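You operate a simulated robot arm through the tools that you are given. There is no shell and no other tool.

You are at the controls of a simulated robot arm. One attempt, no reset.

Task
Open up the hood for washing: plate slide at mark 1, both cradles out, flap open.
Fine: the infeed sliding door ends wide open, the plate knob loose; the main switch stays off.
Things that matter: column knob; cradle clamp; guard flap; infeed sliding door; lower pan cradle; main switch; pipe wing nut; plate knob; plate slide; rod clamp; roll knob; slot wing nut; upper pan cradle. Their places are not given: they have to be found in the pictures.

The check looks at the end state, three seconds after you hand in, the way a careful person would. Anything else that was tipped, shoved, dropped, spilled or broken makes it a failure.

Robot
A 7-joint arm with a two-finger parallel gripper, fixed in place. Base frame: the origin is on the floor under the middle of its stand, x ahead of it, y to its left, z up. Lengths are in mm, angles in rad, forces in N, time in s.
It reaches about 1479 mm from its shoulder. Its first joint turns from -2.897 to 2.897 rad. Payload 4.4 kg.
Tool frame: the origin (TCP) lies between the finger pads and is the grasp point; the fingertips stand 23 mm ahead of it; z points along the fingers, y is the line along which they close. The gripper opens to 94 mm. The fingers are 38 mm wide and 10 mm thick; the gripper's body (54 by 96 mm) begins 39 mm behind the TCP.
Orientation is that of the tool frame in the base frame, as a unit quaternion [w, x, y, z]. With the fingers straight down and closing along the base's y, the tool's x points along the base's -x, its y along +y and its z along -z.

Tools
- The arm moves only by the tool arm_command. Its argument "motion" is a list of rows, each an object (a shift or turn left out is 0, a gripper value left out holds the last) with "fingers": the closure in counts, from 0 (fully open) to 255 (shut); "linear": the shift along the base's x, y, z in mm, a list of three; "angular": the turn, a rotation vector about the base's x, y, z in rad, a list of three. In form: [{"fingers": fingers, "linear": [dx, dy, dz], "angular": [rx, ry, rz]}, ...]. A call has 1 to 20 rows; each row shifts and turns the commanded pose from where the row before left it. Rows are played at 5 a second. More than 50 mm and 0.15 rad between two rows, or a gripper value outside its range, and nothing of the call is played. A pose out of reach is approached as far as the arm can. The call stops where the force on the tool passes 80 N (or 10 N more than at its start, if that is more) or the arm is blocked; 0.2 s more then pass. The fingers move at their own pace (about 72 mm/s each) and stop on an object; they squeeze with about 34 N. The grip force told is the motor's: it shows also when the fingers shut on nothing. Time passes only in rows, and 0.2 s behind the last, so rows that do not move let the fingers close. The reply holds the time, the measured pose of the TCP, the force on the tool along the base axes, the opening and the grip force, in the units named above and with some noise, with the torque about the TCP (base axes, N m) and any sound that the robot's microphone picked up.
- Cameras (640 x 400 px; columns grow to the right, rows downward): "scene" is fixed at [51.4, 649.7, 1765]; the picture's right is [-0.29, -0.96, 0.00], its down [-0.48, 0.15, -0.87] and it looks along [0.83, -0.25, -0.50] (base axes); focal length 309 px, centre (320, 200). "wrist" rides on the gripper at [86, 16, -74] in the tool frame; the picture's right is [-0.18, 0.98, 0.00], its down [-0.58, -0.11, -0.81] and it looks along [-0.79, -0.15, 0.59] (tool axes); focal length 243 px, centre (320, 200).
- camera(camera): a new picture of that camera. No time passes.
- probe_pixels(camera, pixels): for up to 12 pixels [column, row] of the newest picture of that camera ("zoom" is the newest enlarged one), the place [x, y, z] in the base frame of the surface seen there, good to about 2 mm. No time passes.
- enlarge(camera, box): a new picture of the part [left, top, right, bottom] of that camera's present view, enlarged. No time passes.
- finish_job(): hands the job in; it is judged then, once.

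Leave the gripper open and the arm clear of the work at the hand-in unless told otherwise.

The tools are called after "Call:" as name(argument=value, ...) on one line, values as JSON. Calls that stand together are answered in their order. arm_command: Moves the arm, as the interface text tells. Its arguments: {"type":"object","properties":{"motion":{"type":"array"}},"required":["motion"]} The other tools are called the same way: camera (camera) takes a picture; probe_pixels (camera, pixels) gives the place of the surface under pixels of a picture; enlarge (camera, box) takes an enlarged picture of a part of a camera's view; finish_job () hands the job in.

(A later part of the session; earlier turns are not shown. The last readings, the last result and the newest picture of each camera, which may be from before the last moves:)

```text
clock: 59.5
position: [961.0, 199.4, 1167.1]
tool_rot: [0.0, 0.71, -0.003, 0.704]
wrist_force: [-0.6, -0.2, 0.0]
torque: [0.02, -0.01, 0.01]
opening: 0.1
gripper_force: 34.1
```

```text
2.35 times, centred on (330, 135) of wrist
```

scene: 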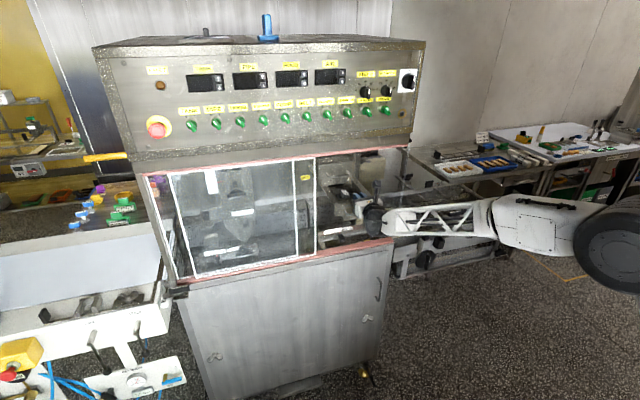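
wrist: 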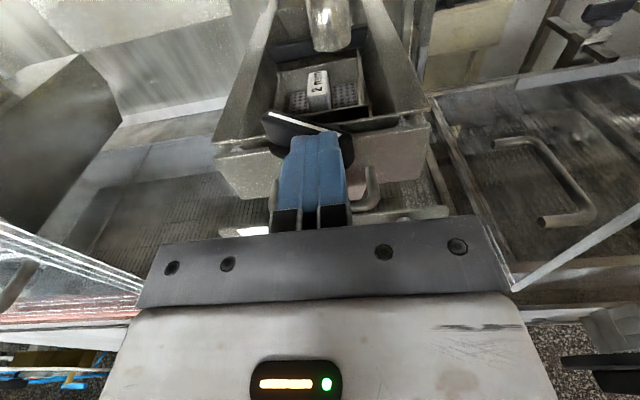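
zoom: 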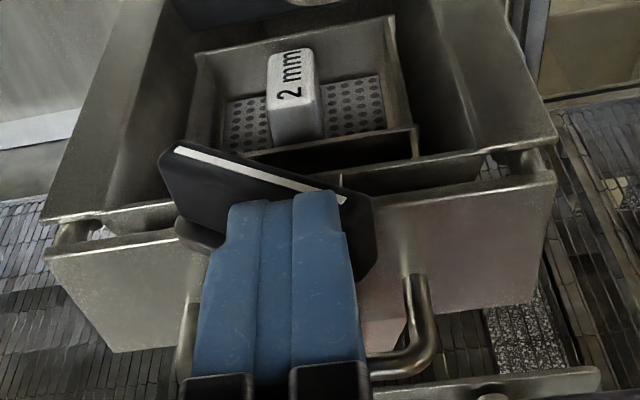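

The bar is now turned well. Probe the white line ends to compute its angle.

Call:
probe_pixels(camera="zoom", pixels=[[182, 152], [260, 172], [335, 197], [300, 90], [240, 245]])

```text
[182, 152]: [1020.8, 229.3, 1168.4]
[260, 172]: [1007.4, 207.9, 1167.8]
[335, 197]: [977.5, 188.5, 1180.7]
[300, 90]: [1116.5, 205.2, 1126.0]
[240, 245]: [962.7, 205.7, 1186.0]
```

Bar angle ≈58°. Now back 6 mm, shift to y≈187, then push the near end forward (+x) to tip x≈1003.

Call:
arm_command(motion=[{"linear": [-6, 0, 0]}, {"linear": [0, -12, 0]}, {"linear": [6, 0, 0]}, {"linear": [5, 0, 0]}, {"linear": [5, 0, 0]}, {"linear": [5, 0, 0]}, {"linear": [4, 0, 0]}, {}])

Call:
enlarge(camera="wrist", box=[240, 50, 420, 220])

```text
clock: 60.7
position: [971.1, 187.0, 1167.8]
tool_rot: [-0.002, 0.709, -0.002, 0.705]
wrist_force: [0.0, -1.0, -0.1]
torque: [0.02, 0.02, 0.12]
opening: 0.0
gripper_force: 34.2
stopped in row 5: the force on the tool passed its limit at 85 N (the readings are from after the stop); the commanded pose is now the measured one
```

```text
2.35 times, centred on (330, 135) of wrist
```

zoom: 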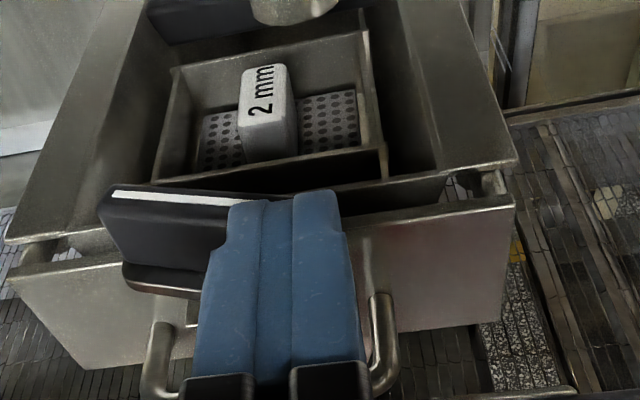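

Call:
probe_pixels(camera="zoom", pixels=[[118, 194], [170, 198], [225, 203], [270, 110], [60, 320], [450, 260]])

```text
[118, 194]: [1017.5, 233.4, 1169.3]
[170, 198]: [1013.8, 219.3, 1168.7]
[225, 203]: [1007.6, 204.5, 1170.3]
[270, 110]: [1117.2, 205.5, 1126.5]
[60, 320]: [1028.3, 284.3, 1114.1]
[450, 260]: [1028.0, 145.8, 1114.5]
```

Bar at ≈71°; the tips probably struck the hub under the bar (stick bottom z≈1149). I'll back off, raise 9 mm and push again.

Call:
arm_command(motion=[{"linear": [-8, 0, 0]}, {"linear": [0, -1, 9]}, {"linear": [6, 0, 0]}, {"linear": [4, 0, 0]}, {"linear": [4, 0, 0]}, {"linear": [4, 0, 0]}, {}])

Call:
enlarge(camera="wrist", box=[240, 50, 420, 220])

```text
clock: 62.3
position: [980.9, 187.8, 1175.6]
tool_rot: [-0.003, 0.71, -0.001, 0.704]
wrist_force: [-1.0, 0.0, -0.4]
torque: [-0.02, -0.01, 0.04]
opening: 0.0
gripper_force: 33.8
```

```text
2.35 times, centred on (330, 135) of wrist
```

zoom: 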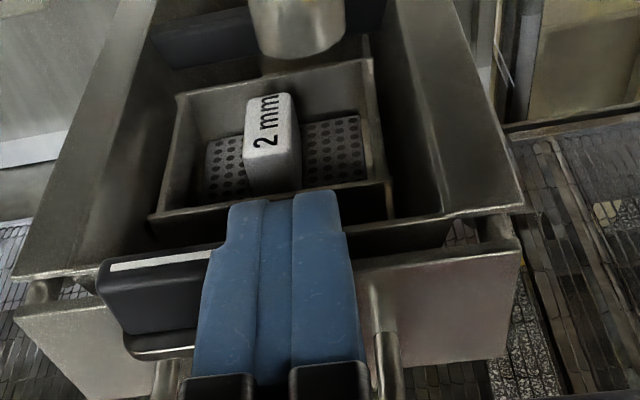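

Call:
probe_pixels(camera="zoom", pixels=[[115, 266], [160, 260], [205, 253], [270, 130], [180, 345]])

```text
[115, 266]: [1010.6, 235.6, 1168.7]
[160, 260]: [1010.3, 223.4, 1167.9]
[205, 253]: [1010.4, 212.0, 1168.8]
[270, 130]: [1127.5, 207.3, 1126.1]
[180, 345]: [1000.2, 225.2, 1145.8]
```

The clamp bar is now at 90° (line x≈1010 along y). Back off, roll +π/2 (fingers closing vertically) at x≈880 and prepare for the lower cradle handle.

Call:
arm_command(motion=[{"linear": [-30, 0, 0]}, {"linear": [-45, 5, 0]}, {"linear": [-25, 10, -10], "angular": [0.15, 0, 0]}, {"linear": [0, 10, -10], "angular": [0.15, 0, 0]}, {"linear": [0, 5, -10], "angular": [0.15, 0, 0]}, {"linear": [0, 5, -10], "angular": [0.15, 0, 0]}, {"linear": [0, 5, -10], "angular": [0.15, 0, 0]}, {"linear": [0, 0, -10], "angular": [0.15, 0, 0]}, {"linear": [0, 0, -10], "angular": [0.15, 0, 0]}, {"angular": [0.15, 0, 0]}, {"angular": [0.15, 0, 0]}, {"angular": [0.15, 0, 0]}, {"angular": [0.07, 0, 0], "fingers": 185}, {}])

Call:
camera(camera="wrist")

Call:
enlarge(camera="scene", box=[310, 150, 400, 240])

```text
clock: 65.3
position: [881.7, 226.0, 1105.8]
tool_rot: [0.503, -0.501, 0.5, -0.496]
wrist_force: [-0.1, 0.7, 0.2]
torque: [0.04, 0.04, -0.01]
opening: 26.0
gripper_force: 0.1
```

```text
taken
```

wrist: 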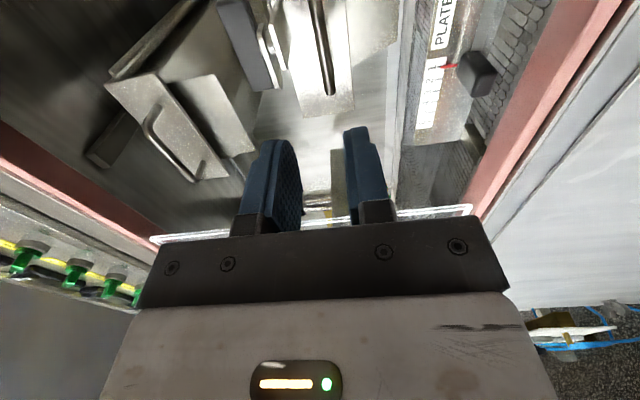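

```text
4.44 times, centred on (355, 195) of scene
```

zoom: 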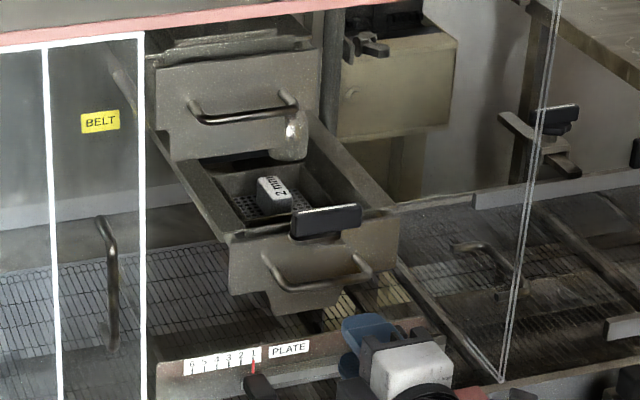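

Clamp is now crosswise. Probe the lower handle's bar in this scene zoom.

Call:
probe_pixels(camera="zoom", pixels=[[285, 287], [320, 284], [350, 277], [365, 262], [265, 258], [325, 255], [240, 270], [390, 240], [240, 118], [290, 100], [195, 105], [165, 90]])

Call:
probe_pixels(camera="wrist", pixels=[[322, 30], [328, 80], [330, 93], [262, 40], [265, 80], [150, 125], [170, 160], [190, 178]])

```text
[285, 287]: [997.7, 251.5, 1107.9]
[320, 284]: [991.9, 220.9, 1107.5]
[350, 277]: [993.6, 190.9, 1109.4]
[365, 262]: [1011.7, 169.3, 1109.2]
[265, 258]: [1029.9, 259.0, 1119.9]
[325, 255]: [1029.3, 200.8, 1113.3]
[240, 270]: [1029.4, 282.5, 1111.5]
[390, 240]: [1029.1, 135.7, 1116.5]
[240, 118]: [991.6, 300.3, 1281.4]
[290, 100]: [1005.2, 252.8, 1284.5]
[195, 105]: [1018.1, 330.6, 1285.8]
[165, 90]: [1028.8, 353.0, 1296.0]
```

```text
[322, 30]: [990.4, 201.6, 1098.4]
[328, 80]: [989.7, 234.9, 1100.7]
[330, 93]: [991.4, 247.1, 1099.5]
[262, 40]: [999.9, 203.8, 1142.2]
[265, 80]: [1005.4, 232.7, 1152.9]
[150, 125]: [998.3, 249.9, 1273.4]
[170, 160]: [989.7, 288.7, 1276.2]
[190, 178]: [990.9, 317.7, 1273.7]
```

Lower handle: bar centre ≈[995,214,1102]. Advance to x≈988, y≈214, z≈1102 with 26 mm opening, then close.

Call:
arm_command(motion=[{"linear": [30, -6, -2]}, {"linear": [35, -6, -2]}, {"linear": [25, 0, 0]}, {"linear": [16, 0, 0]}, {}, {"fingers": 255}, {}, {}])

Call:
camera(camera="wrist")

```text
clock: 67.1
position: [987.9, 214.1, 1102.3]
tool_rot: [0.502, -0.502, 0.5, -0.496]
wrist_force: [-0.2, -0.2, -13.1]
torque: [-0.64, 0.08, 0.39]
opening: 8.7
gripper_force: 44.5
```

```text
taken
```

wrist: 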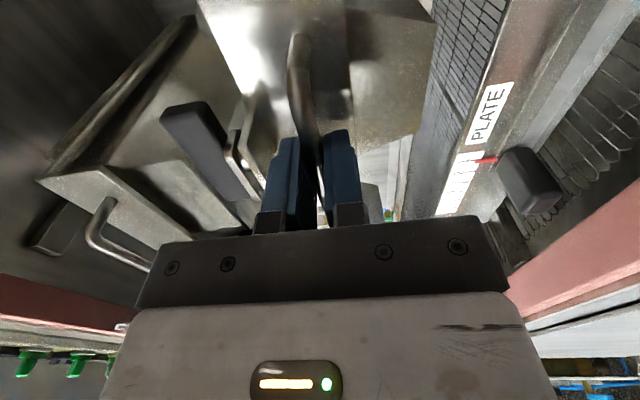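

Handle gripped (8.7 mm). Test pull: −x by 12 mm in small steps.

Call:
arm_command(motion=[{"linear": [-3, 0, -0.5]}, {"linear": [-4, 0, 0]}, {"linear": [-5, 0, 0]}])

Call:
enlarge(camera="scene", box=[310, 150, 400, 240])

```text
clock: 67.9
position: [974.2, 213.2, 1101.2]
tool_rot: [0.501, -0.501, 0.501, -0.497]
wrist_force: [4.9, -9.1, -15.7]
torque: [-0.85, 0.15, 0.83]
opening: 8.8
gripper_force: 44.9
```

```text
4.44 times, centred on (355, 195) of scene
```

zoom: 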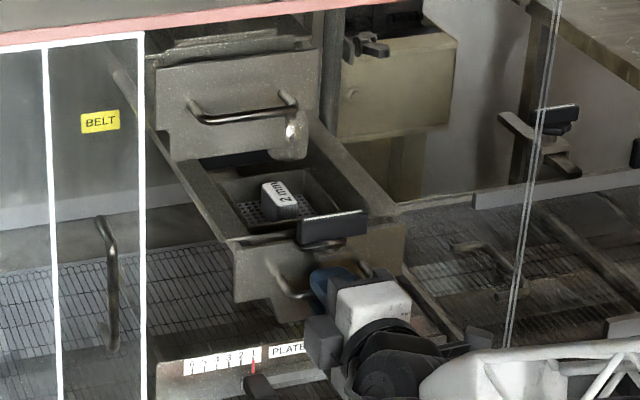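

The lower cradle (front plate with tray and block) moves with ~5 N. Continue pulling in 15 mm steps, watching the force.

Call:
arm_command(motion=[{"linear": [-10, 0, 0]}, {"linear": [-15, 0, 0]}, {"linear": [-15, 0, 0]}, {"linear": [-15, 0, 0]}, {"linear": [-15, 0, 0]}, {"linear": [-10, 0, 0]}])

Call:
enlarge(camera="scene", box=[310, 140, 430, 260])

```text
clock: 69.3
position: [894.5, 214.0, 1101.6]
tool_rot: [0.502, -0.502, 0.5, -0.497]
wrist_force: [4.1, -0.6, -14.4]
torque: [-0.72, 0.08, 0.17]
opening: 8.8
gripper_force: 44.7
```

```text
3.33 times, centred on (370, 200) of scene
```

zoom: 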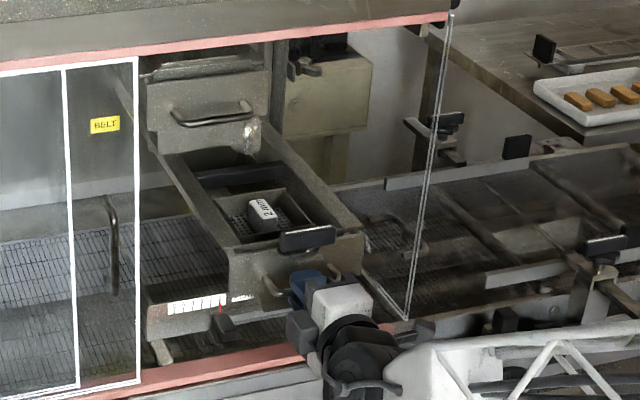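

Sliding well, block riding along. Continue.

Call:
arm_command(motion=[{"linear": [-15, 0, 0]}, {"linear": [-15, 0, 0]}, {"linear": [-15, 0, 0]}, {"linear": [-15, 0, 0]}, {"linear": [-10, 0, 0]}])

Call:
enlarge(camera="scene", box=[310, 140, 430, 260])

```text
clock: 70.5
position: [823.7, 213.5, 1101.6]
tool_rot: [0.501, -0.501, 0.501, -0.497]
wrist_force: [3.9, 0.9, -11.6]
torque: [-0.86, 0.13, -0.05]
opening: 8.4
gripper_force: 45.6
```

```text
3.33 times, centred on (370, 200) of scene
```

zoom: 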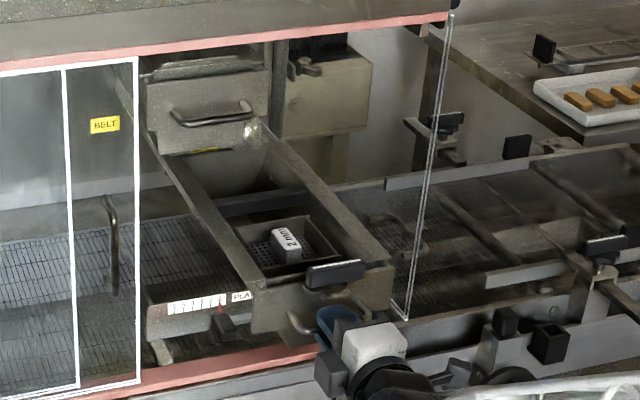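

Out by ~164 mm so far. Continue more cautiously until the stop.

Call:
arm_command(motion=[{"linear": [-12, 0, 0]}, {"linear": [-12, 0, 0]}, {"linear": [-12, 0, 0]}, {"linear": [-12, 0, 0]}])

Call:
enlarge(camera="scene", box=[310, 140, 430, 260])

```text
clock: 71.5
position: [778.1, 213.3, 1101.0]
tool_rot: [0.502, -0.501, 0.501, -0.497]
wrist_force: [4.0, -14.2, -18.7]
torque: [-0.76, 0.15, -0.05]
opening: 8.6
gripper_force: 44.7
```

```text
3.33 times, centred on (370, 200) of scene
```

zoom: 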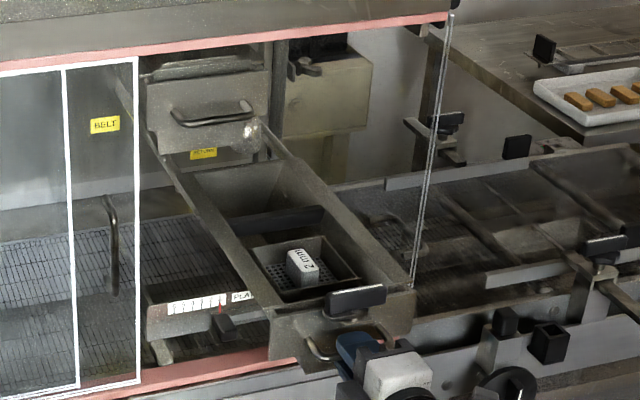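

~210 mm out now. Continue in 8 mm steps, watching the z-load.

Call:
arm_command(motion=[{"linear": [-8, 0, 0]}, {"linear": [-8, 0, 0]}, {"linear": [-8, 0, 0]}])

Call:
enlarge(camera="scene", box=[310, 140, 430, 260])

```text
clock: 72.3
position: [753.5, 214.8, 1101.2]
tool_rot: [-0.502, 0.502, -0.5, 0.497]
wrist_force: [4.3, -15.2, -18.8]
torque: [-0.75, 0.14, 0.1]
opening: 8.9
gripper_force: 45.0
```

```text
3.33 times, centred on (370, 200) of scene
```

zoom: 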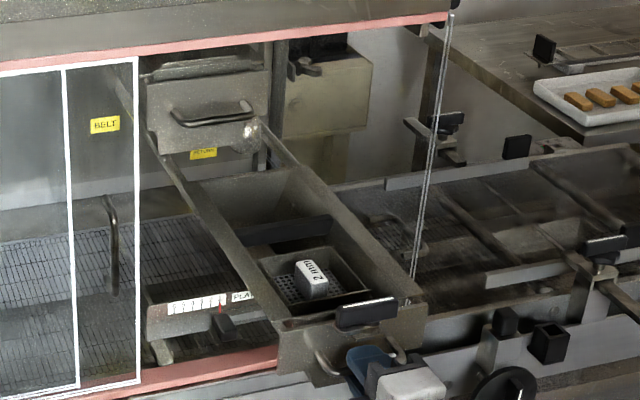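

Call:
probe_pixels(camera="zoom", pixels=[[265, 170], [300, 165], [150, 150], [170, 180], [200, 215], [180, 190], [400, 270], [320, 180], [250, 290], [310, 350]])

Call:
enlarge(camera="scene", box=[325, 160, 385, 210])

```text
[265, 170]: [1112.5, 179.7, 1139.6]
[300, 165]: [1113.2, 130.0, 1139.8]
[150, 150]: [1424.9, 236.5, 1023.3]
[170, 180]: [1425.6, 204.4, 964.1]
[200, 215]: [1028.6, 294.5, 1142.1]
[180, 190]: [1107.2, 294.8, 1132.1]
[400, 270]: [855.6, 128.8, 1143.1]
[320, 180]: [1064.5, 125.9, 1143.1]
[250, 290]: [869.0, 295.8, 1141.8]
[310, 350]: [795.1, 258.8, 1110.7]
```

```text
8.00 times, centred on (355, 185) of scene
```

zoom: 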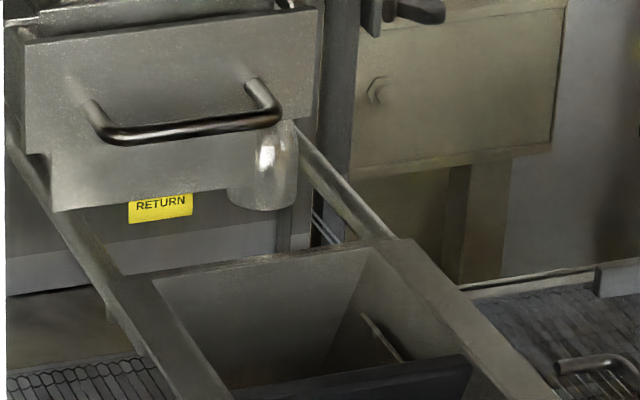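

Back end of the cradle box is now at x≈1113, still on its side rails. Continue in small steps to find the stop.

Call:
arm_command(motion=[{"linear": [-6, 0, 0]}, {"linear": [-6, 0, 0]}, {"linear": [-6, 0, 0]}, {"linear": [-6, 0, 0]}])

```text
clock: 73.3
position: [728.5, 213.8, 1102.7]
tool_rot: [0.502, -0.502, 0.499, -0.497]
wrist_force: [4.5, 12.4, -25.7]
torque: [-0.61, 0.22, 1.18]
opening: 8.8
gripper_force: 45.6
```

Call:
enlarge(camera="scene", box=[310, 140, 430, 260])

Call:
camera(camera="wrist")

```text
3.33 times, centred on (370, 200) of scene
```

zoom: 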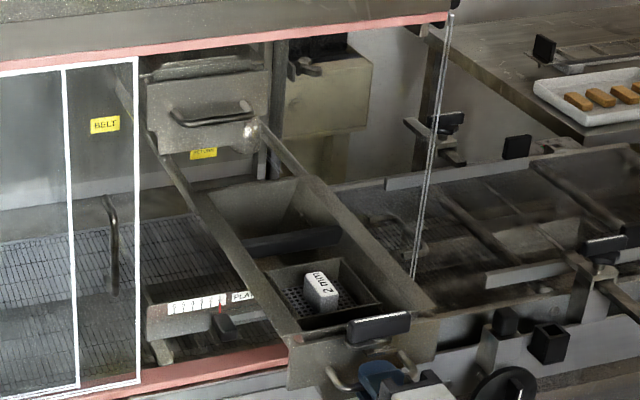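

```text
taken
```

wrist: 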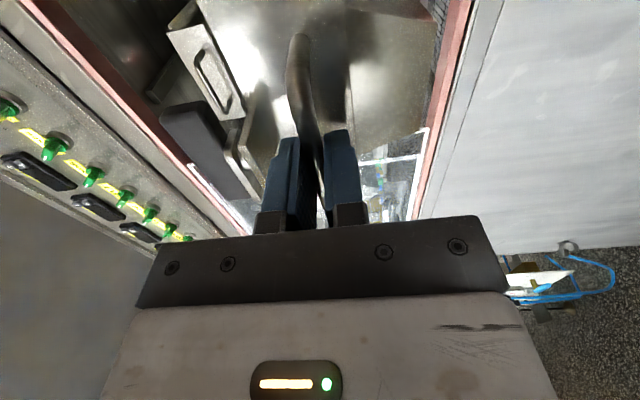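

Still sliding freely; block sits unchanged in the tray. A bit further.

Call:
arm_command(motion=[{"linear": [-7, 0, -0.5]}, {"linear": [-7, 0, 0]}, {"linear": [-7, 0, 0]}, {"linear": [-7, 0, 0]}])

Call:
enlarge(camera="scene", box=[310, 140, 430, 260])

```text
clock: 74.3
position: [700.8, 214.4, 1101.3]
tool_rot: [0.502, -0.502, 0.499, -0.497]
wrist_force: [4.1, 10.1, -17.6]
torque: [-0.69, 0.14, 0.27]
opening: 8.9
gripper_force: 44.7
```

```text
3.33 times, centred on (370, 200) of scene
```

zoom: 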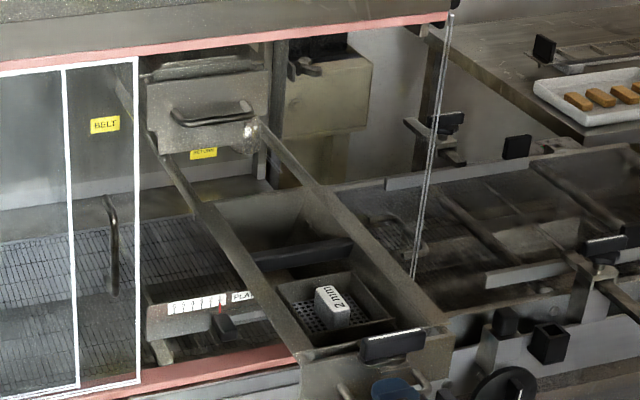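

287 mm out. Continue with 5 mm steps.

Call:
arm_command(motion=[{"linear": [-5, 0, 0]}, {"linear": [-5, 0, 0]}, {"linear": [-5, 0, 0]}, {"linear": [-5, 0, 0]}])

Call:
enlarge(camera="scene", box=[310, 140, 430, 260])

```text
clock: 75.3
position: [680.4, 213.3, 1102.2]
tool_rot: [0.502, -0.501, 0.5, -0.497]
wrist_force: [3.0, 0.0, -11.1]
torque: [-0.89, 0.1, -0.09]
opening: 8.7
gripper_force: 45.4
```

```text
3.33 times, centred on (370, 200) of scene
```

zoom: 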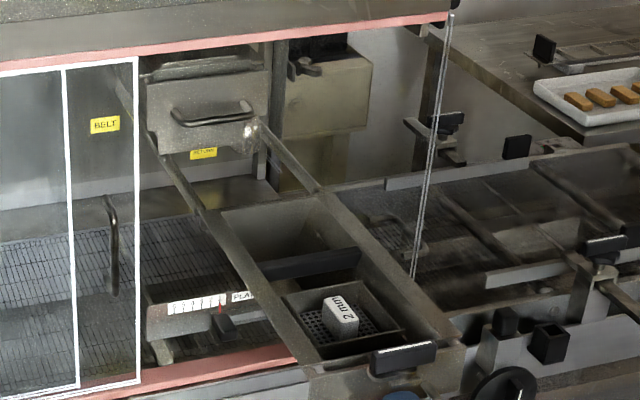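

Let me zoom into the rail/box overlap to see how much support remains.

Call:
enlarge(camera="scene", box=[360, 180, 410, 220])

Call:
enlarge(camera="scene", box=[350, 195, 400, 265])

```text
10.00 times, centred on (385, 200) of scene
```

zoom: 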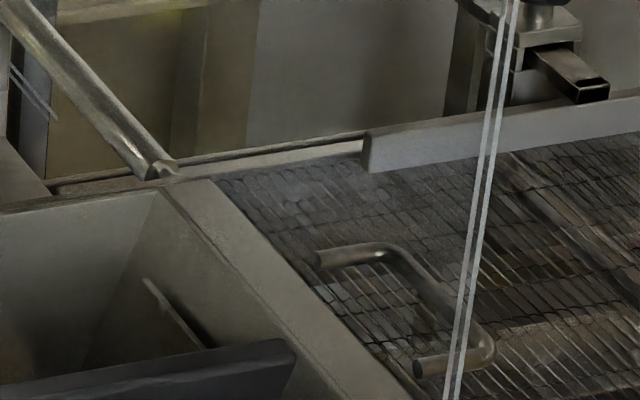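

```text
5.71 times, centred on (375, 230) of scene
```

zoom: 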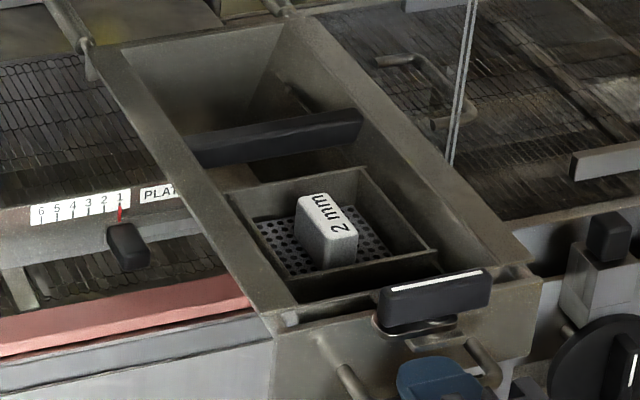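

The rod rails end about at the box's back edge, yet the z-load on my gripper hasn't changed, so the cradle is carried by its guide. Continue 4 mm steps to feel for the stop.

Call:
arm_command(motion=[{"linear": [-4, 0, 0]}, {"linear": [-4, 0, 0]}, {"linear": [-4, 0, 0]}])

Call:
enlarge(camera="scene", box=[350, 180, 430, 265])

```text
clock: 76.1
position: [669.5, 213.1, 1100.2]
tool_rot: [0.503, -0.501, 0.5, -0.497]
wrist_force: [4.5, -2.4, -9.1]
torque: [-0.74, 0.07, -0.71]
opening: 8.8
gripper_force: 45.1
```

```text
4.71 times, centred on (390, 222) of scene
```

zoom: 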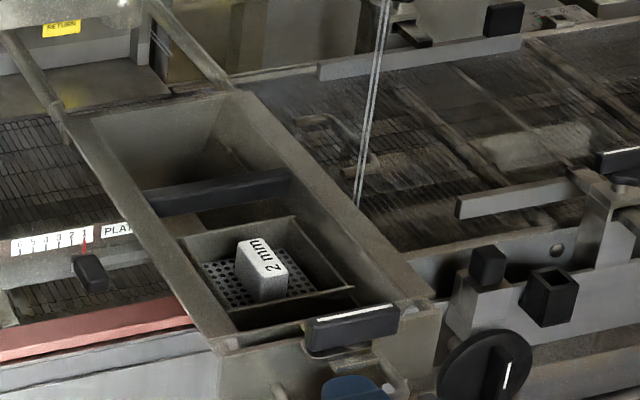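

~318 mm out. A few more small steps.

Call:
arm_command(motion=[{"linear": [-3, 0, 0]}, {"linear": [-3, 0, 0]}, {"linear": [-3, 0, 0]}, {}])

Call:
enlarge(camera="scene", box=[350, 180, 430, 265])

```text
clock: 77.1
position: [660.5, 214.7, 1101.0]
tool_rot: [0.502, -0.501, 0.499, -0.497]
wrist_force: [-0.3, -6.6, -11.3]
torque: [-0.83, 0.13, 0.54]
opening: 8.8
gripper_force: 45.4
```

```text
4.71 times, centred on (390, 222) of scene
```

zoom: 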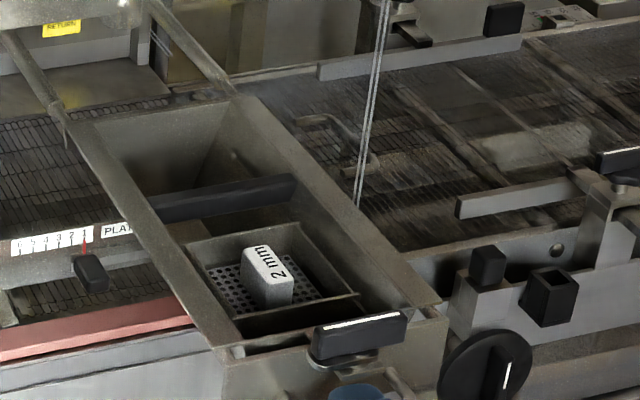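

Call:
enlarge(camera="scene", box=[345, 190, 405, 235])

```text
8.89 times, centred on (375, 212) of scene
```

zoom: 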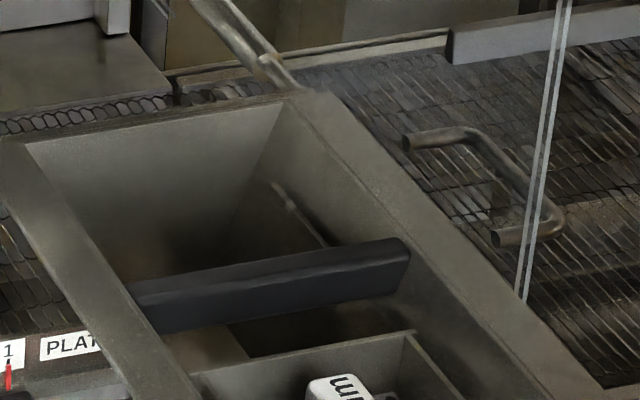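

Call:
probe_pixels(camera="zoom", pixels=[[270, 60], [285, 80], [240, 20], [300, 92], [160, 122], [10, 145], [40, 200], [400, 220], [270, 250], [350, 380], [8, 200], [560, 370]])

```text
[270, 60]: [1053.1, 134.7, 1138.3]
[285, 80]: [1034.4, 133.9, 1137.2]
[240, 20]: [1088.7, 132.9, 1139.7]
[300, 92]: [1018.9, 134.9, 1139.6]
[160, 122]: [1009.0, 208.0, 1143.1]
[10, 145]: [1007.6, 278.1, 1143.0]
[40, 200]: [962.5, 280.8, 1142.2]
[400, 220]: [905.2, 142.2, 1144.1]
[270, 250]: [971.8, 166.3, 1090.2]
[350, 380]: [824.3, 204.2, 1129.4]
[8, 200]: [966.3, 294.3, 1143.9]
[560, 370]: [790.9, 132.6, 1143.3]
```

There's a thinner telescopic rod between the fixed rail end (x≈1053) and the box – so it's a telescoping guide. Continue gently to its stop.

Call:
arm_command(motion=[{"linear": [-4, 0, 0]}, {"linear": [-4, 0, 0]}, {"linear": [-4, 0, 0]}, {"linear": [-4, 0, 0]}, {}])

Call:
enlarge(camera="scene", box=[345, 190, 405, 235])

```text
clock: 78.3
position: [643.6, 214.7, 1102.2]
tool_rot: [0.503, -0.501, 0.499, -0.497]
wrist_force: [2.0, -4.5, -10.9]
torque: [-0.71, 0.06, -0.92]
opening: 8.8
gripper_force: 45.4
```

```text
8.89 times, centred on (375, 212) of scene
```

zoom: 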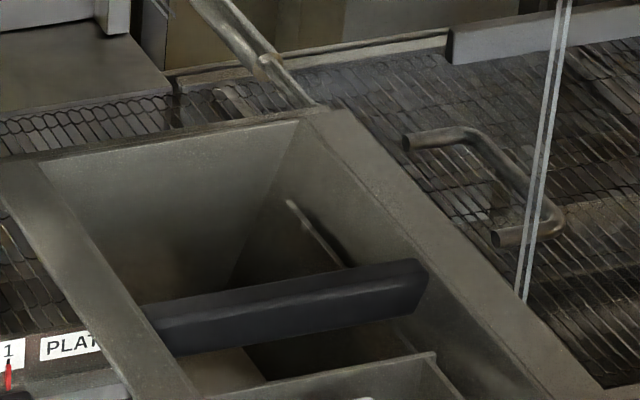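

Continue pulling (344 mm so far), still low force.

Call:
arm_command(motion=[{"linear": [-4, 0, 0]}, {"linear": [-4, 0, 0]}, {"linear": [-4, 0, 0]}, {"linear": [-4, 0, 0]}, {}])

```text
clock: 79.5
position: [628.1, 214.8, 1101.5]
tool_rot: [-0.501, 0.501, -0.499, 0.498]
wrist_force: [1.9, -14.2, -5.8]
torque: [-0.82, 0.06, 0.38]
opening: 8.7
gripper_force: 45.3
```

Call:
arm_command(motion=[{"linear": [-4, 0, 0]}, {"linear": [-4, 0, 0]}, {"linear": [-4, 0, 0]}, {"linear": [-4, 0, 0]}, {}])

Call:
enlarge(camera="scene", box=[335, 180, 455, 285])

```text
clock: 80.7
position: [612.6, 214.5, 1101.4]
tool_rot: [0.502, -0.501, 0.499, -0.497]
wrist_force: [0.8, -13.8, 1.6]
torque: [-0.84, -0.03, -1.04]
opening: 8.6
gripper_force: 45.1
```

```text
3.81 times, centred on (395, 232) of scene
```

zoom: 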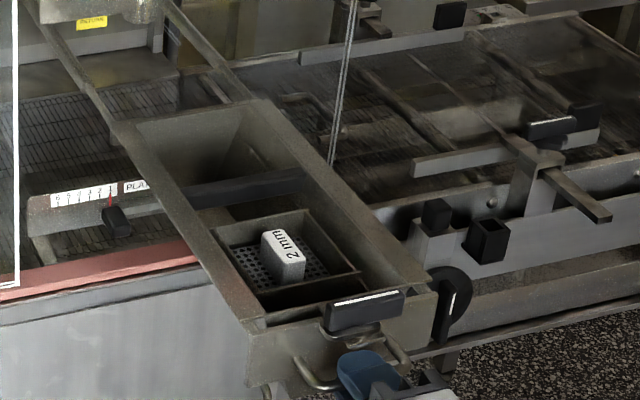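

375 mm: the box's rear edge is about at the hood's front plane. Continue a bit more to feel the stop.

Call:
arm_command(motion=[{"linear": [-4, 0, 0]}, {"linear": [-4, 0, 0]}, {"linear": [-4, 0, 0]}, {}])

Call:
enlarge(camera="scene", box=[335, 180, 455, 285])

```text
clock: 81.7
position: [600.1, 214.3, 1101.8]
tool_rot: [0.502, -0.501, 0.499, -0.498]
wrist_force: [1.3, -14.6, 12.6]
torque: [-0.96, -0.05, 0.39]
opening: 8.8
gripper_force: 44.9
```

```text
3.81 times, centred on (395, 232) of scene
```

zoom: 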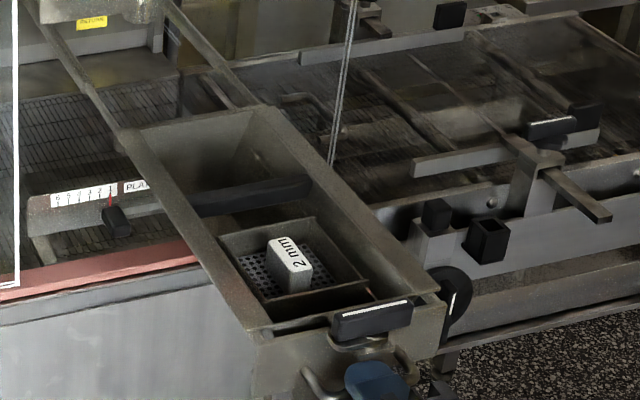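

Call:
arm_command(motion=[{"linear": [-4, 0, 0]}, {"linear": [-4, 0, 0]}, {"linear": [-4, 0, 0]}, {}])

Call:
enlarge(camera="scene", box=[335, 180, 455, 285])

```text
clock: 82.7
position: [588.5, 215.0, 1101.1]
tool_rot: [0.502, -0.502, 0.5, -0.497]
wrist_force: [0.8, 1.9, 8.9]
torque: [-0.86, -0.01, 0.42]
opening: 8.8
gripper_force: 45.0
```

```text
3.81 times, centred on (395, 232) of scene
```

zoom: 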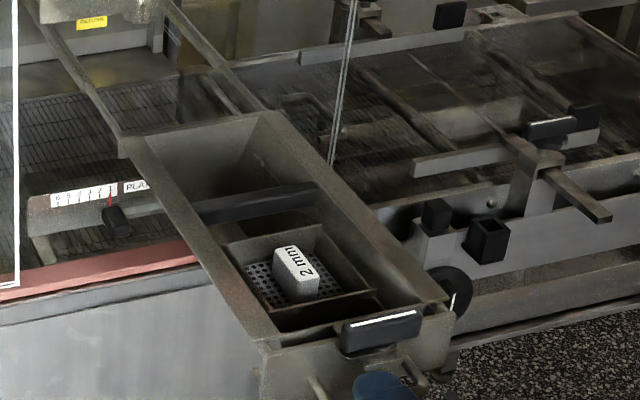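

Call:
arm_command(motion=[{"linear": [-5, 0, 0]}, {"linear": [-5, 0, 0]}, {"linear": [-5, 0, 0]}, {"linear": [-5, 0, 0]}])

Call:
enlarge(camera="scene", box=[335, 180, 455, 285])

```text
clock: 83.7
position: [567.8, 214.1, 1100.1]
tool_rot: [0.502, -0.501, 0.5, -0.497]
wrist_force: [0.2, 0.5, -0.1]
torque: [-0.02, -0.01, -0.01]
opening: 0.0
gripper_force: 42.5
```

```text
3.81 times, centred on (395, 232) of scene
```

zoom: 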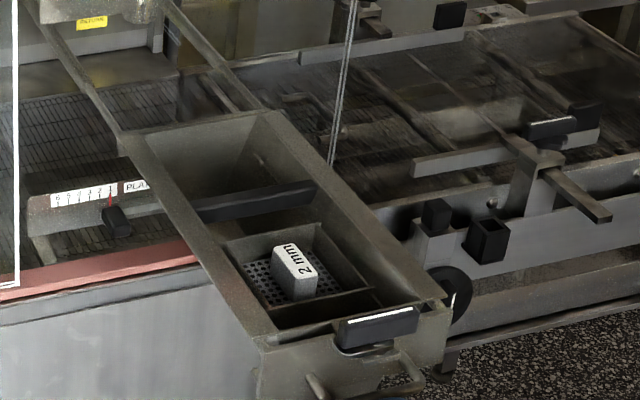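

The gripper slipped off at the end stop (opening 0, cradle stands at ~400 mm travel, block still in its tray). I'll back away and look at the whole scene.

Call:
arm_command(motion=[{"linear": [-15, 0, 0]}, {"linear": [-15, 0, 0]}, {}])

Call:
camera(camera="scene")

Call:
camera(camera="wrist")

```text
clock: 84.5
position: [538.4, 215.1, 1101.6]
tool_rot: [0.502, -0.501, 0.5, -0.497]
wrist_force: [-0.3, -0.3, 0.3]
torque: [-0.01, 0.02, -0.02]
opening: 0.0
gripper_force: 42.2
```

```text
taken
```

scene: 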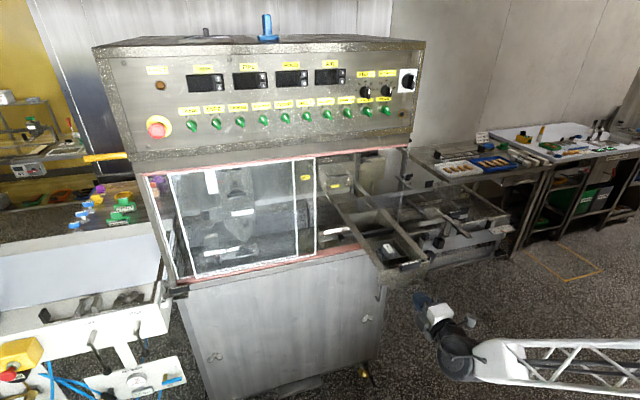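

```text
taken
```

wrist: 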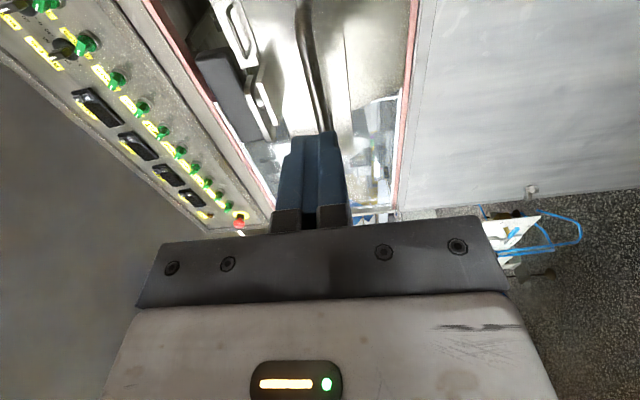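

I'll probe points on the forearm to learn how its height compares with the tool, for planning the reach over the lower cradle.

Call:
probe_pixels(camera="scene", pixels=[[455, 350], [500, 355], [560, 343], [630, 345], [600, 378], [438, 312], [470, 322], [390, 250], [420, 265], [410, 272], [330, 172], [345, 178]])

```text
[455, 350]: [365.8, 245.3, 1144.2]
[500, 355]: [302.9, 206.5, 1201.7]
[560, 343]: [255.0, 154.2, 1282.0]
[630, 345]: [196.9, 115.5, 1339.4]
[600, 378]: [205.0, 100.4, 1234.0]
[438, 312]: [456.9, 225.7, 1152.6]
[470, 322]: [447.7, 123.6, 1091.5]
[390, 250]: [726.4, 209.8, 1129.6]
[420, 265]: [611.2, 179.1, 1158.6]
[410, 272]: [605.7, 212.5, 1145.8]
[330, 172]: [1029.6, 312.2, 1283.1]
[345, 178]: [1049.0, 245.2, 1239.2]
```

The forearm rises toward the base, so reaching over the lower cradle at z≈1277 is fine. Upper handle bar: y 250–327, x≈989–1001, z≈1277. I raise to z≈1277, then move to y≈288.

Call:
arm_command(motion=[{"fingers": 185, "linear": [0, 5, 40]}, {"linear": [0, 15, 40]}, {"linear": [0, 20, 40]}, {"linear": [0, 20, 40]}, {"linear": [10, 14, 15]}, {}])

```text
clock: 85.9
position: [545.9, 288.4, 1276.4]
tool_rot: [-0.502, 0.502, -0.5, 0.496]
wrist_force: [0.3, 0.8, -0.4]
torque: [0.01, -0.03, 0.01]
opening: 26.0
gripper_force: 0.1
```

Now advance over the lower cradle (top ≤1169) toward the upper handle, up to x≈880.

Call:
arm_command(motion=[{"linear": [45, 0, 0]}, {"linear": [45, 0, 0]}, {"linear": [45, 0, 0]}, {"linear": [45, 0, 0]}, {"linear": [45, 0, 0]}, {"linear": [45, 0, 0]}, {"linear": [45, 0, 0]}, {"linear": [20, 0, 0]}, {}])

Call:
camera(camera="wrist")

Call:
camera(camera="scene")

```text
clock: 87.9
position: [883.5, 290.2, 1276.8]
tool_rot: [0.503, -0.501, 0.499, -0.497]
wrist_force: [0.1, 0.0, 0.6]
torque: [-0.01, -0.01, -0.01]
opening: 25.6
gripper_force: 0.0
```

```text
taken
```

wrist: 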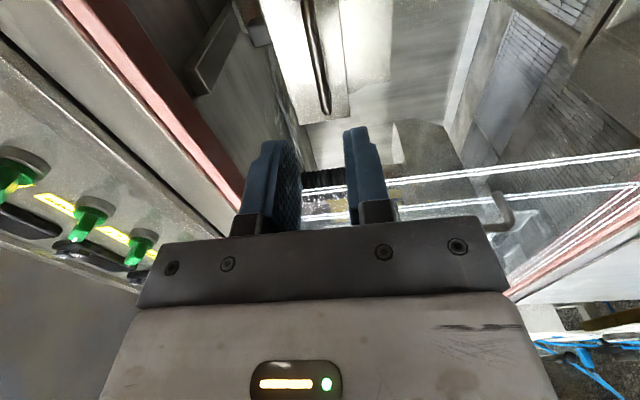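

```text
taken
```

scene: 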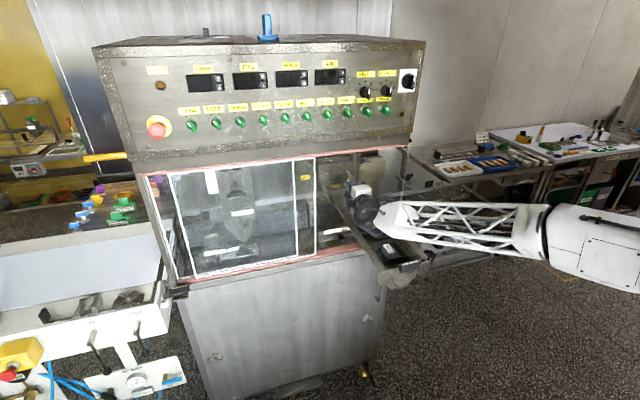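

I see the upper handle (318, 0–110) in line with the fingers. Probe for exact position.

Call:
enlarge(camera="wrist", box=[230, 0, 410, 130])

Call:
probe_pixels(camera="wrist", pixels=[[313, 40], [318, 80], [323, 105], [308, 10], [330, 110], [285, 60], [345, 60]])

```text
3.08 times, centred on (320, 65) of wrist
```

zoom: 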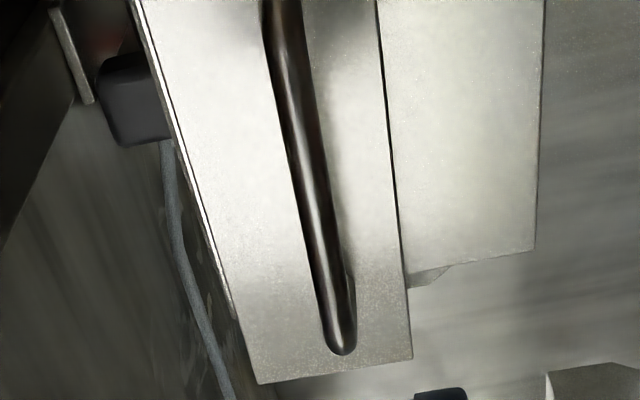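

```text
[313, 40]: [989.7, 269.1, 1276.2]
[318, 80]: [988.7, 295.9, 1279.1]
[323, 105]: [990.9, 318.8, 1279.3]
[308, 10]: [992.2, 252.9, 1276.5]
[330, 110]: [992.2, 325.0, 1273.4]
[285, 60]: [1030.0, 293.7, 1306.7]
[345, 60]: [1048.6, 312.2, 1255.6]
```

Handle centre z≈1277, y 251–325. Advance to x≈987 and close.

Call:
arm_command(motion=[{"linear": [35, -1, 0]}, {"linear": [35, 0, 0]}, {"linear": [20, 0, 0]}, {"linear": [13, 0, 0]}, {}, {"fingers": 255}, {}, {}])

Call:
camera(camera="wrist")

```text
clock: 89.7
position: [986.3, 286.4, 1278.0]
tool_rot: [0.502, -0.501, 0.5, -0.497]
wrist_force: [2.1, -3.0, 6.2]
torque: [-0.9, -0.03, 0.0]
opening: 8.8
gripper_force: 45.2
```

```text
taken
```

wrist: 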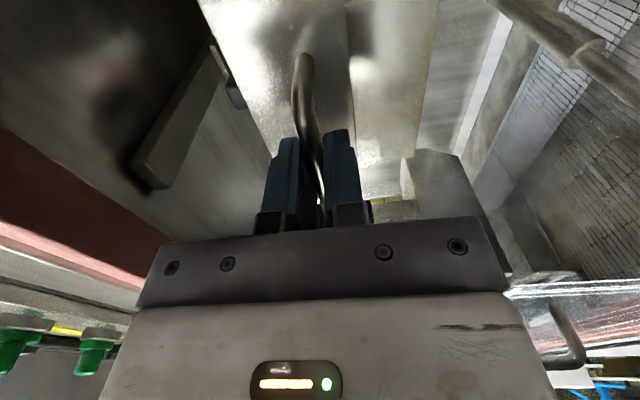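

Upper handle gripped. Test pull of 12 mm.

Call:
arm_command(motion=[{"linear": [-3, 0, 0]}, {"linear": [-4, 0, 0]}, {"linear": [-5, 0, 0]}])

Call:
enlarge(camera="scene", box=[300, 140, 430, 260])

```text
clock: 90.5
position: [974.9, 287.1, 1278.0]
tool_rot: [0.502, -0.501, 0.5, -0.497]
wrist_force: [2.4, -16.7, 8.3]
torque: [-0.94, -0.01, 0.58]
opening: 8.9
gripper_force: 45.0
```

```text
3.33 times, centred on (365, 200) of scene
```

zoom: 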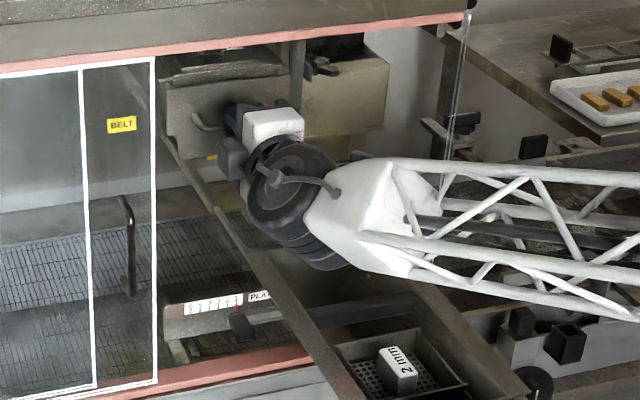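

It moves with little force. Continue pulling in 15 mm steps.

Call:
arm_command(motion=[{"linear": [-10, 0, 0]}, {"linear": [-15, 0, 0]}, {"linear": [-15, 0, 0]}, {"linear": [-15, 0, 0]}, {"linear": [-15, 0, 0]}])

Call:
enlarge(camera="scene", box=[300, 140, 430, 260])

```text
clock: 91.7
position: [904.0, 287.1, 1277.2]
tool_rot: [0.502, -0.501, 0.499, -0.497]
wrist_force: [5.1, -30.9, 24.7]
torque: [-1.0, -0.14, -0.31]
opening: 8.7
gripper_force: 44.8
```

```text
3.33 times, centred on (365, 200) of scene
```

zoom: 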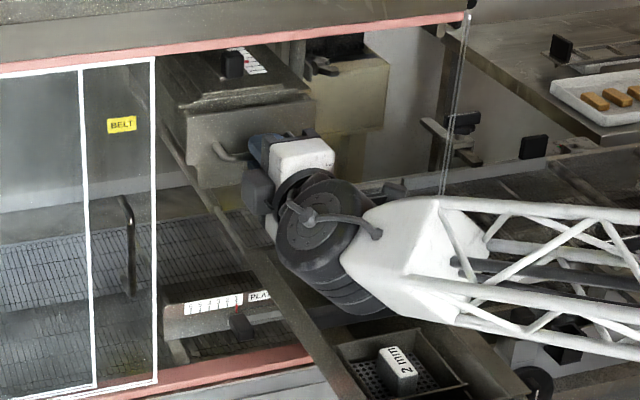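

Sliding; there's some y/z side load (−31/+25 N). I'll check the wrist's clearance over the lower cradle by probing, then relieve the side load by ~1 mm.

Call:
probe_pixels(camera="zoom", pixels=[[350, 300], [370, 310], [310, 260], [430, 300], [300, 300], [420, 340], [250, 60], [255, 90]])

Call:
arm_command(motion=[{"linear": [-5, -1, 0.7]}, {"linear": [-15, 0, 0]}, {"linear": [-15, 0, 0]}, {"linear": [-15, 0, 0]}])

```text
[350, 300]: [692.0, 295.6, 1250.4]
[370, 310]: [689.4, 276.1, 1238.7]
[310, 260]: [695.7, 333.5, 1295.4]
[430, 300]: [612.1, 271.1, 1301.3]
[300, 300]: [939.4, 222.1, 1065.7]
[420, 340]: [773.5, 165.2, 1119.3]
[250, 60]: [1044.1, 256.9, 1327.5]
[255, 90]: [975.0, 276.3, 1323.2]
```

```text
clock: 92.7
position: [854.4, 286.2, 1277.4]
tool_rot: [-0.502, 0.502, -0.499, 0.497]
wrist_force: [3.5, 11.7, 19.1]
torque: [-0.71, -0.12, 1.4]
opening: 8.6
gripper_force: 44.7
```

Wrist bottom z≈1238, well above the clamp (1169). Continue pulling.

Call:
arm_command(motion=[{"linear": [-15, 0, 0.5]}, {"linear": [-15, 0, 0]}, {"linear": [-15, 0, 0]}, {"linear": [-15, 0, 0]}, {"linear": [-15, 0, 0]}])

Call:
enlarge(camera="scene", box=[290, 140, 440, 280])

```text
clock: 93.9
position: [778.3, 285.5, 1278.1]
tool_rot: [0.503, -0.501, 0.499, -0.497]
wrist_force: [3.5, 31.4, 14.4]
torque: [-0.78, -0.1, 0.29]
opening: 8.7
gripper_force: 45.0
```

```text
2.86 times, centred on (365, 210) of scene
```

zoom: 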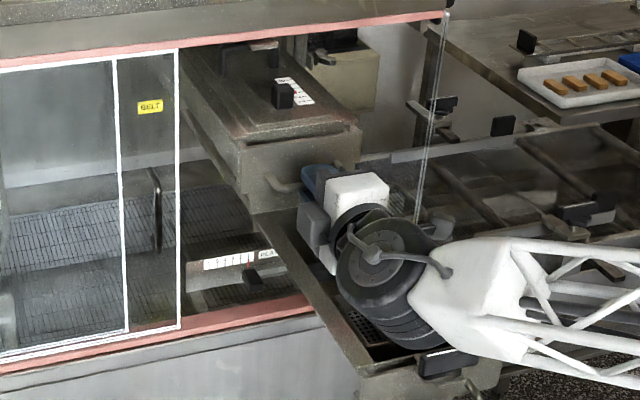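

The upper cradle carries a lid with a scale and slider. Let me check what's at its rear top (zoom 250,55) before pulling further – it must pass under the beam.

Call:
enlarge(camera="scene", box=[325, 140, 395, 195])

Call:
probe_pixels(camera="zoom", pixels=[[260, 200], [250, 160], [150, 150], [260, 120], [390, 110], [160, 60], [420, 300], [250, 330], [300, 270], [300, 180]])

```text
7.27 times, centred on (360, 168) of scene
```

zoom: 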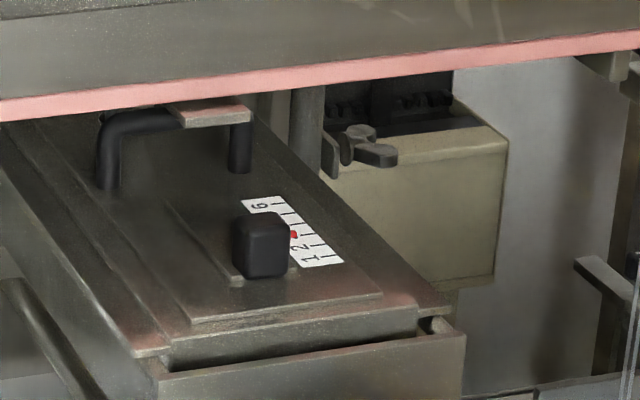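

```text
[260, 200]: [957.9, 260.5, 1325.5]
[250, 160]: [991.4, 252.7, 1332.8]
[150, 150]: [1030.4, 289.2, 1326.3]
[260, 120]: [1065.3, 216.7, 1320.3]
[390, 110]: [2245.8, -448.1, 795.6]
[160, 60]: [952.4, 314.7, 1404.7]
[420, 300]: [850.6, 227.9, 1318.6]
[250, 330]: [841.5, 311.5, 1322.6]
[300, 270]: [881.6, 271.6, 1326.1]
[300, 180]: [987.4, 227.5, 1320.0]
```

The lid has a black handle that must pass beneath the beam (beam bottom z≈1378). Probe its top height.

Call:
probe_pixels(camera="zoom", pixels=[[108, 130], [120, 117], [150, 112], [165, 125], [200, 115], [235, 110], [240, 135], [240, 165], [110, 180], [300, 85], [100, 105], [500, 62]])

```text
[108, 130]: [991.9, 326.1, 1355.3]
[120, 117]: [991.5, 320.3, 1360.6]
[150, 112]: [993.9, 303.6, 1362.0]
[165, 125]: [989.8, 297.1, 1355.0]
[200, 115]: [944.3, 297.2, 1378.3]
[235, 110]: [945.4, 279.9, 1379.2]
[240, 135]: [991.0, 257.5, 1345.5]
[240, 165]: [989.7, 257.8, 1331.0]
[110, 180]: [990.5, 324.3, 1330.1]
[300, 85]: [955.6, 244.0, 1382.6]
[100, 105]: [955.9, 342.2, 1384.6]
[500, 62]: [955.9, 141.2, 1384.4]
```

A small piece shows at [944,280–297,1378] just below the beam's front. Zoom in closely on it.

Call:
enlarge(camera="scene", box=[328, 148, 362, 168])

Call:
camera(camera="wrist")

```text
16.00 times, centred on (345, 158) of scene
```

zoom: 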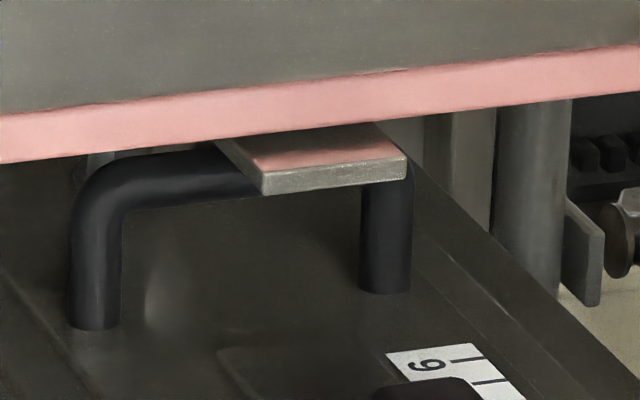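

```text
taken
```

wrist: 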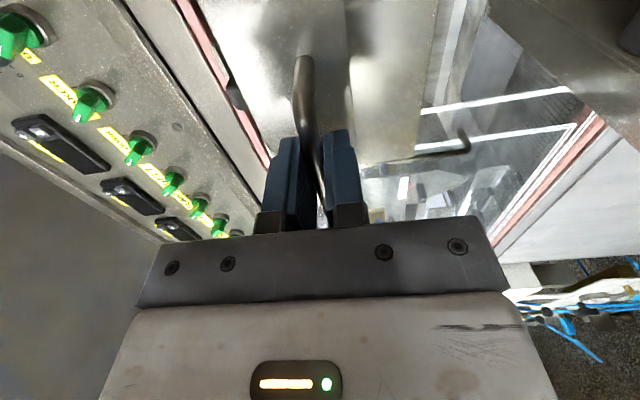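

Call:
probe_pixels(camera="zoom", pixels=[[330, 160], [330, 178], [335, 187], [268, 190], [400, 172], [220, 160], [180, 165], [230, 190], [385, 220], [130, 175]])

```text
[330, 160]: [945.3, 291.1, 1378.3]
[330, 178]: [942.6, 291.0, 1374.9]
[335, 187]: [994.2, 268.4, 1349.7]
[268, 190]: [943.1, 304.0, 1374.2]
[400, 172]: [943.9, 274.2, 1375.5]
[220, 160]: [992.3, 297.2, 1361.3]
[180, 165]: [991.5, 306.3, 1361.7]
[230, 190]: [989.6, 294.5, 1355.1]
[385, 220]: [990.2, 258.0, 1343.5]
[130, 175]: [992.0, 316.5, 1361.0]
```

The plate is a fixed bracket (z 1373–1378); the lid handle's top is 1362, so about 10 mm clearance. Pull on slowly, with y corrected by +1 mm.

Call:
arm_command(motion=[{"linear": [-8, 1, 0.3]}, {"linear": [-8, 0, 0]}, {"linear": [-8, 0, 0]}, {"linear": [-8, 0, 0]}, {"linear": [-8, 0, 0]}, {"linear": [-8, 0, 0]}])

Call:
enlarge(camera="scene", box=[310, 140, 420, 230])

```text
clock: 95.3
position: [731.0, 285.0, 1277.3]
tool_rot: [0.501, -0.501, 0.501, -0.497]
wrist_force: [3.7, -25.9, 1.3]
torque: [-0.78, 0.04, 0.34]
opening: 8.8
gripper_force: 44.7
```

```text
4.44 times, centred on (365, 185) of scene
```

zoom: 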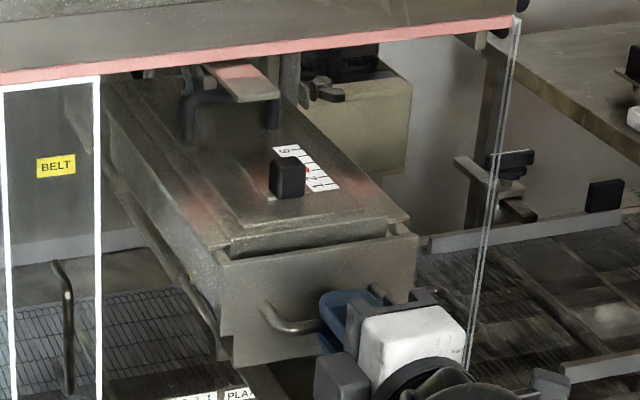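

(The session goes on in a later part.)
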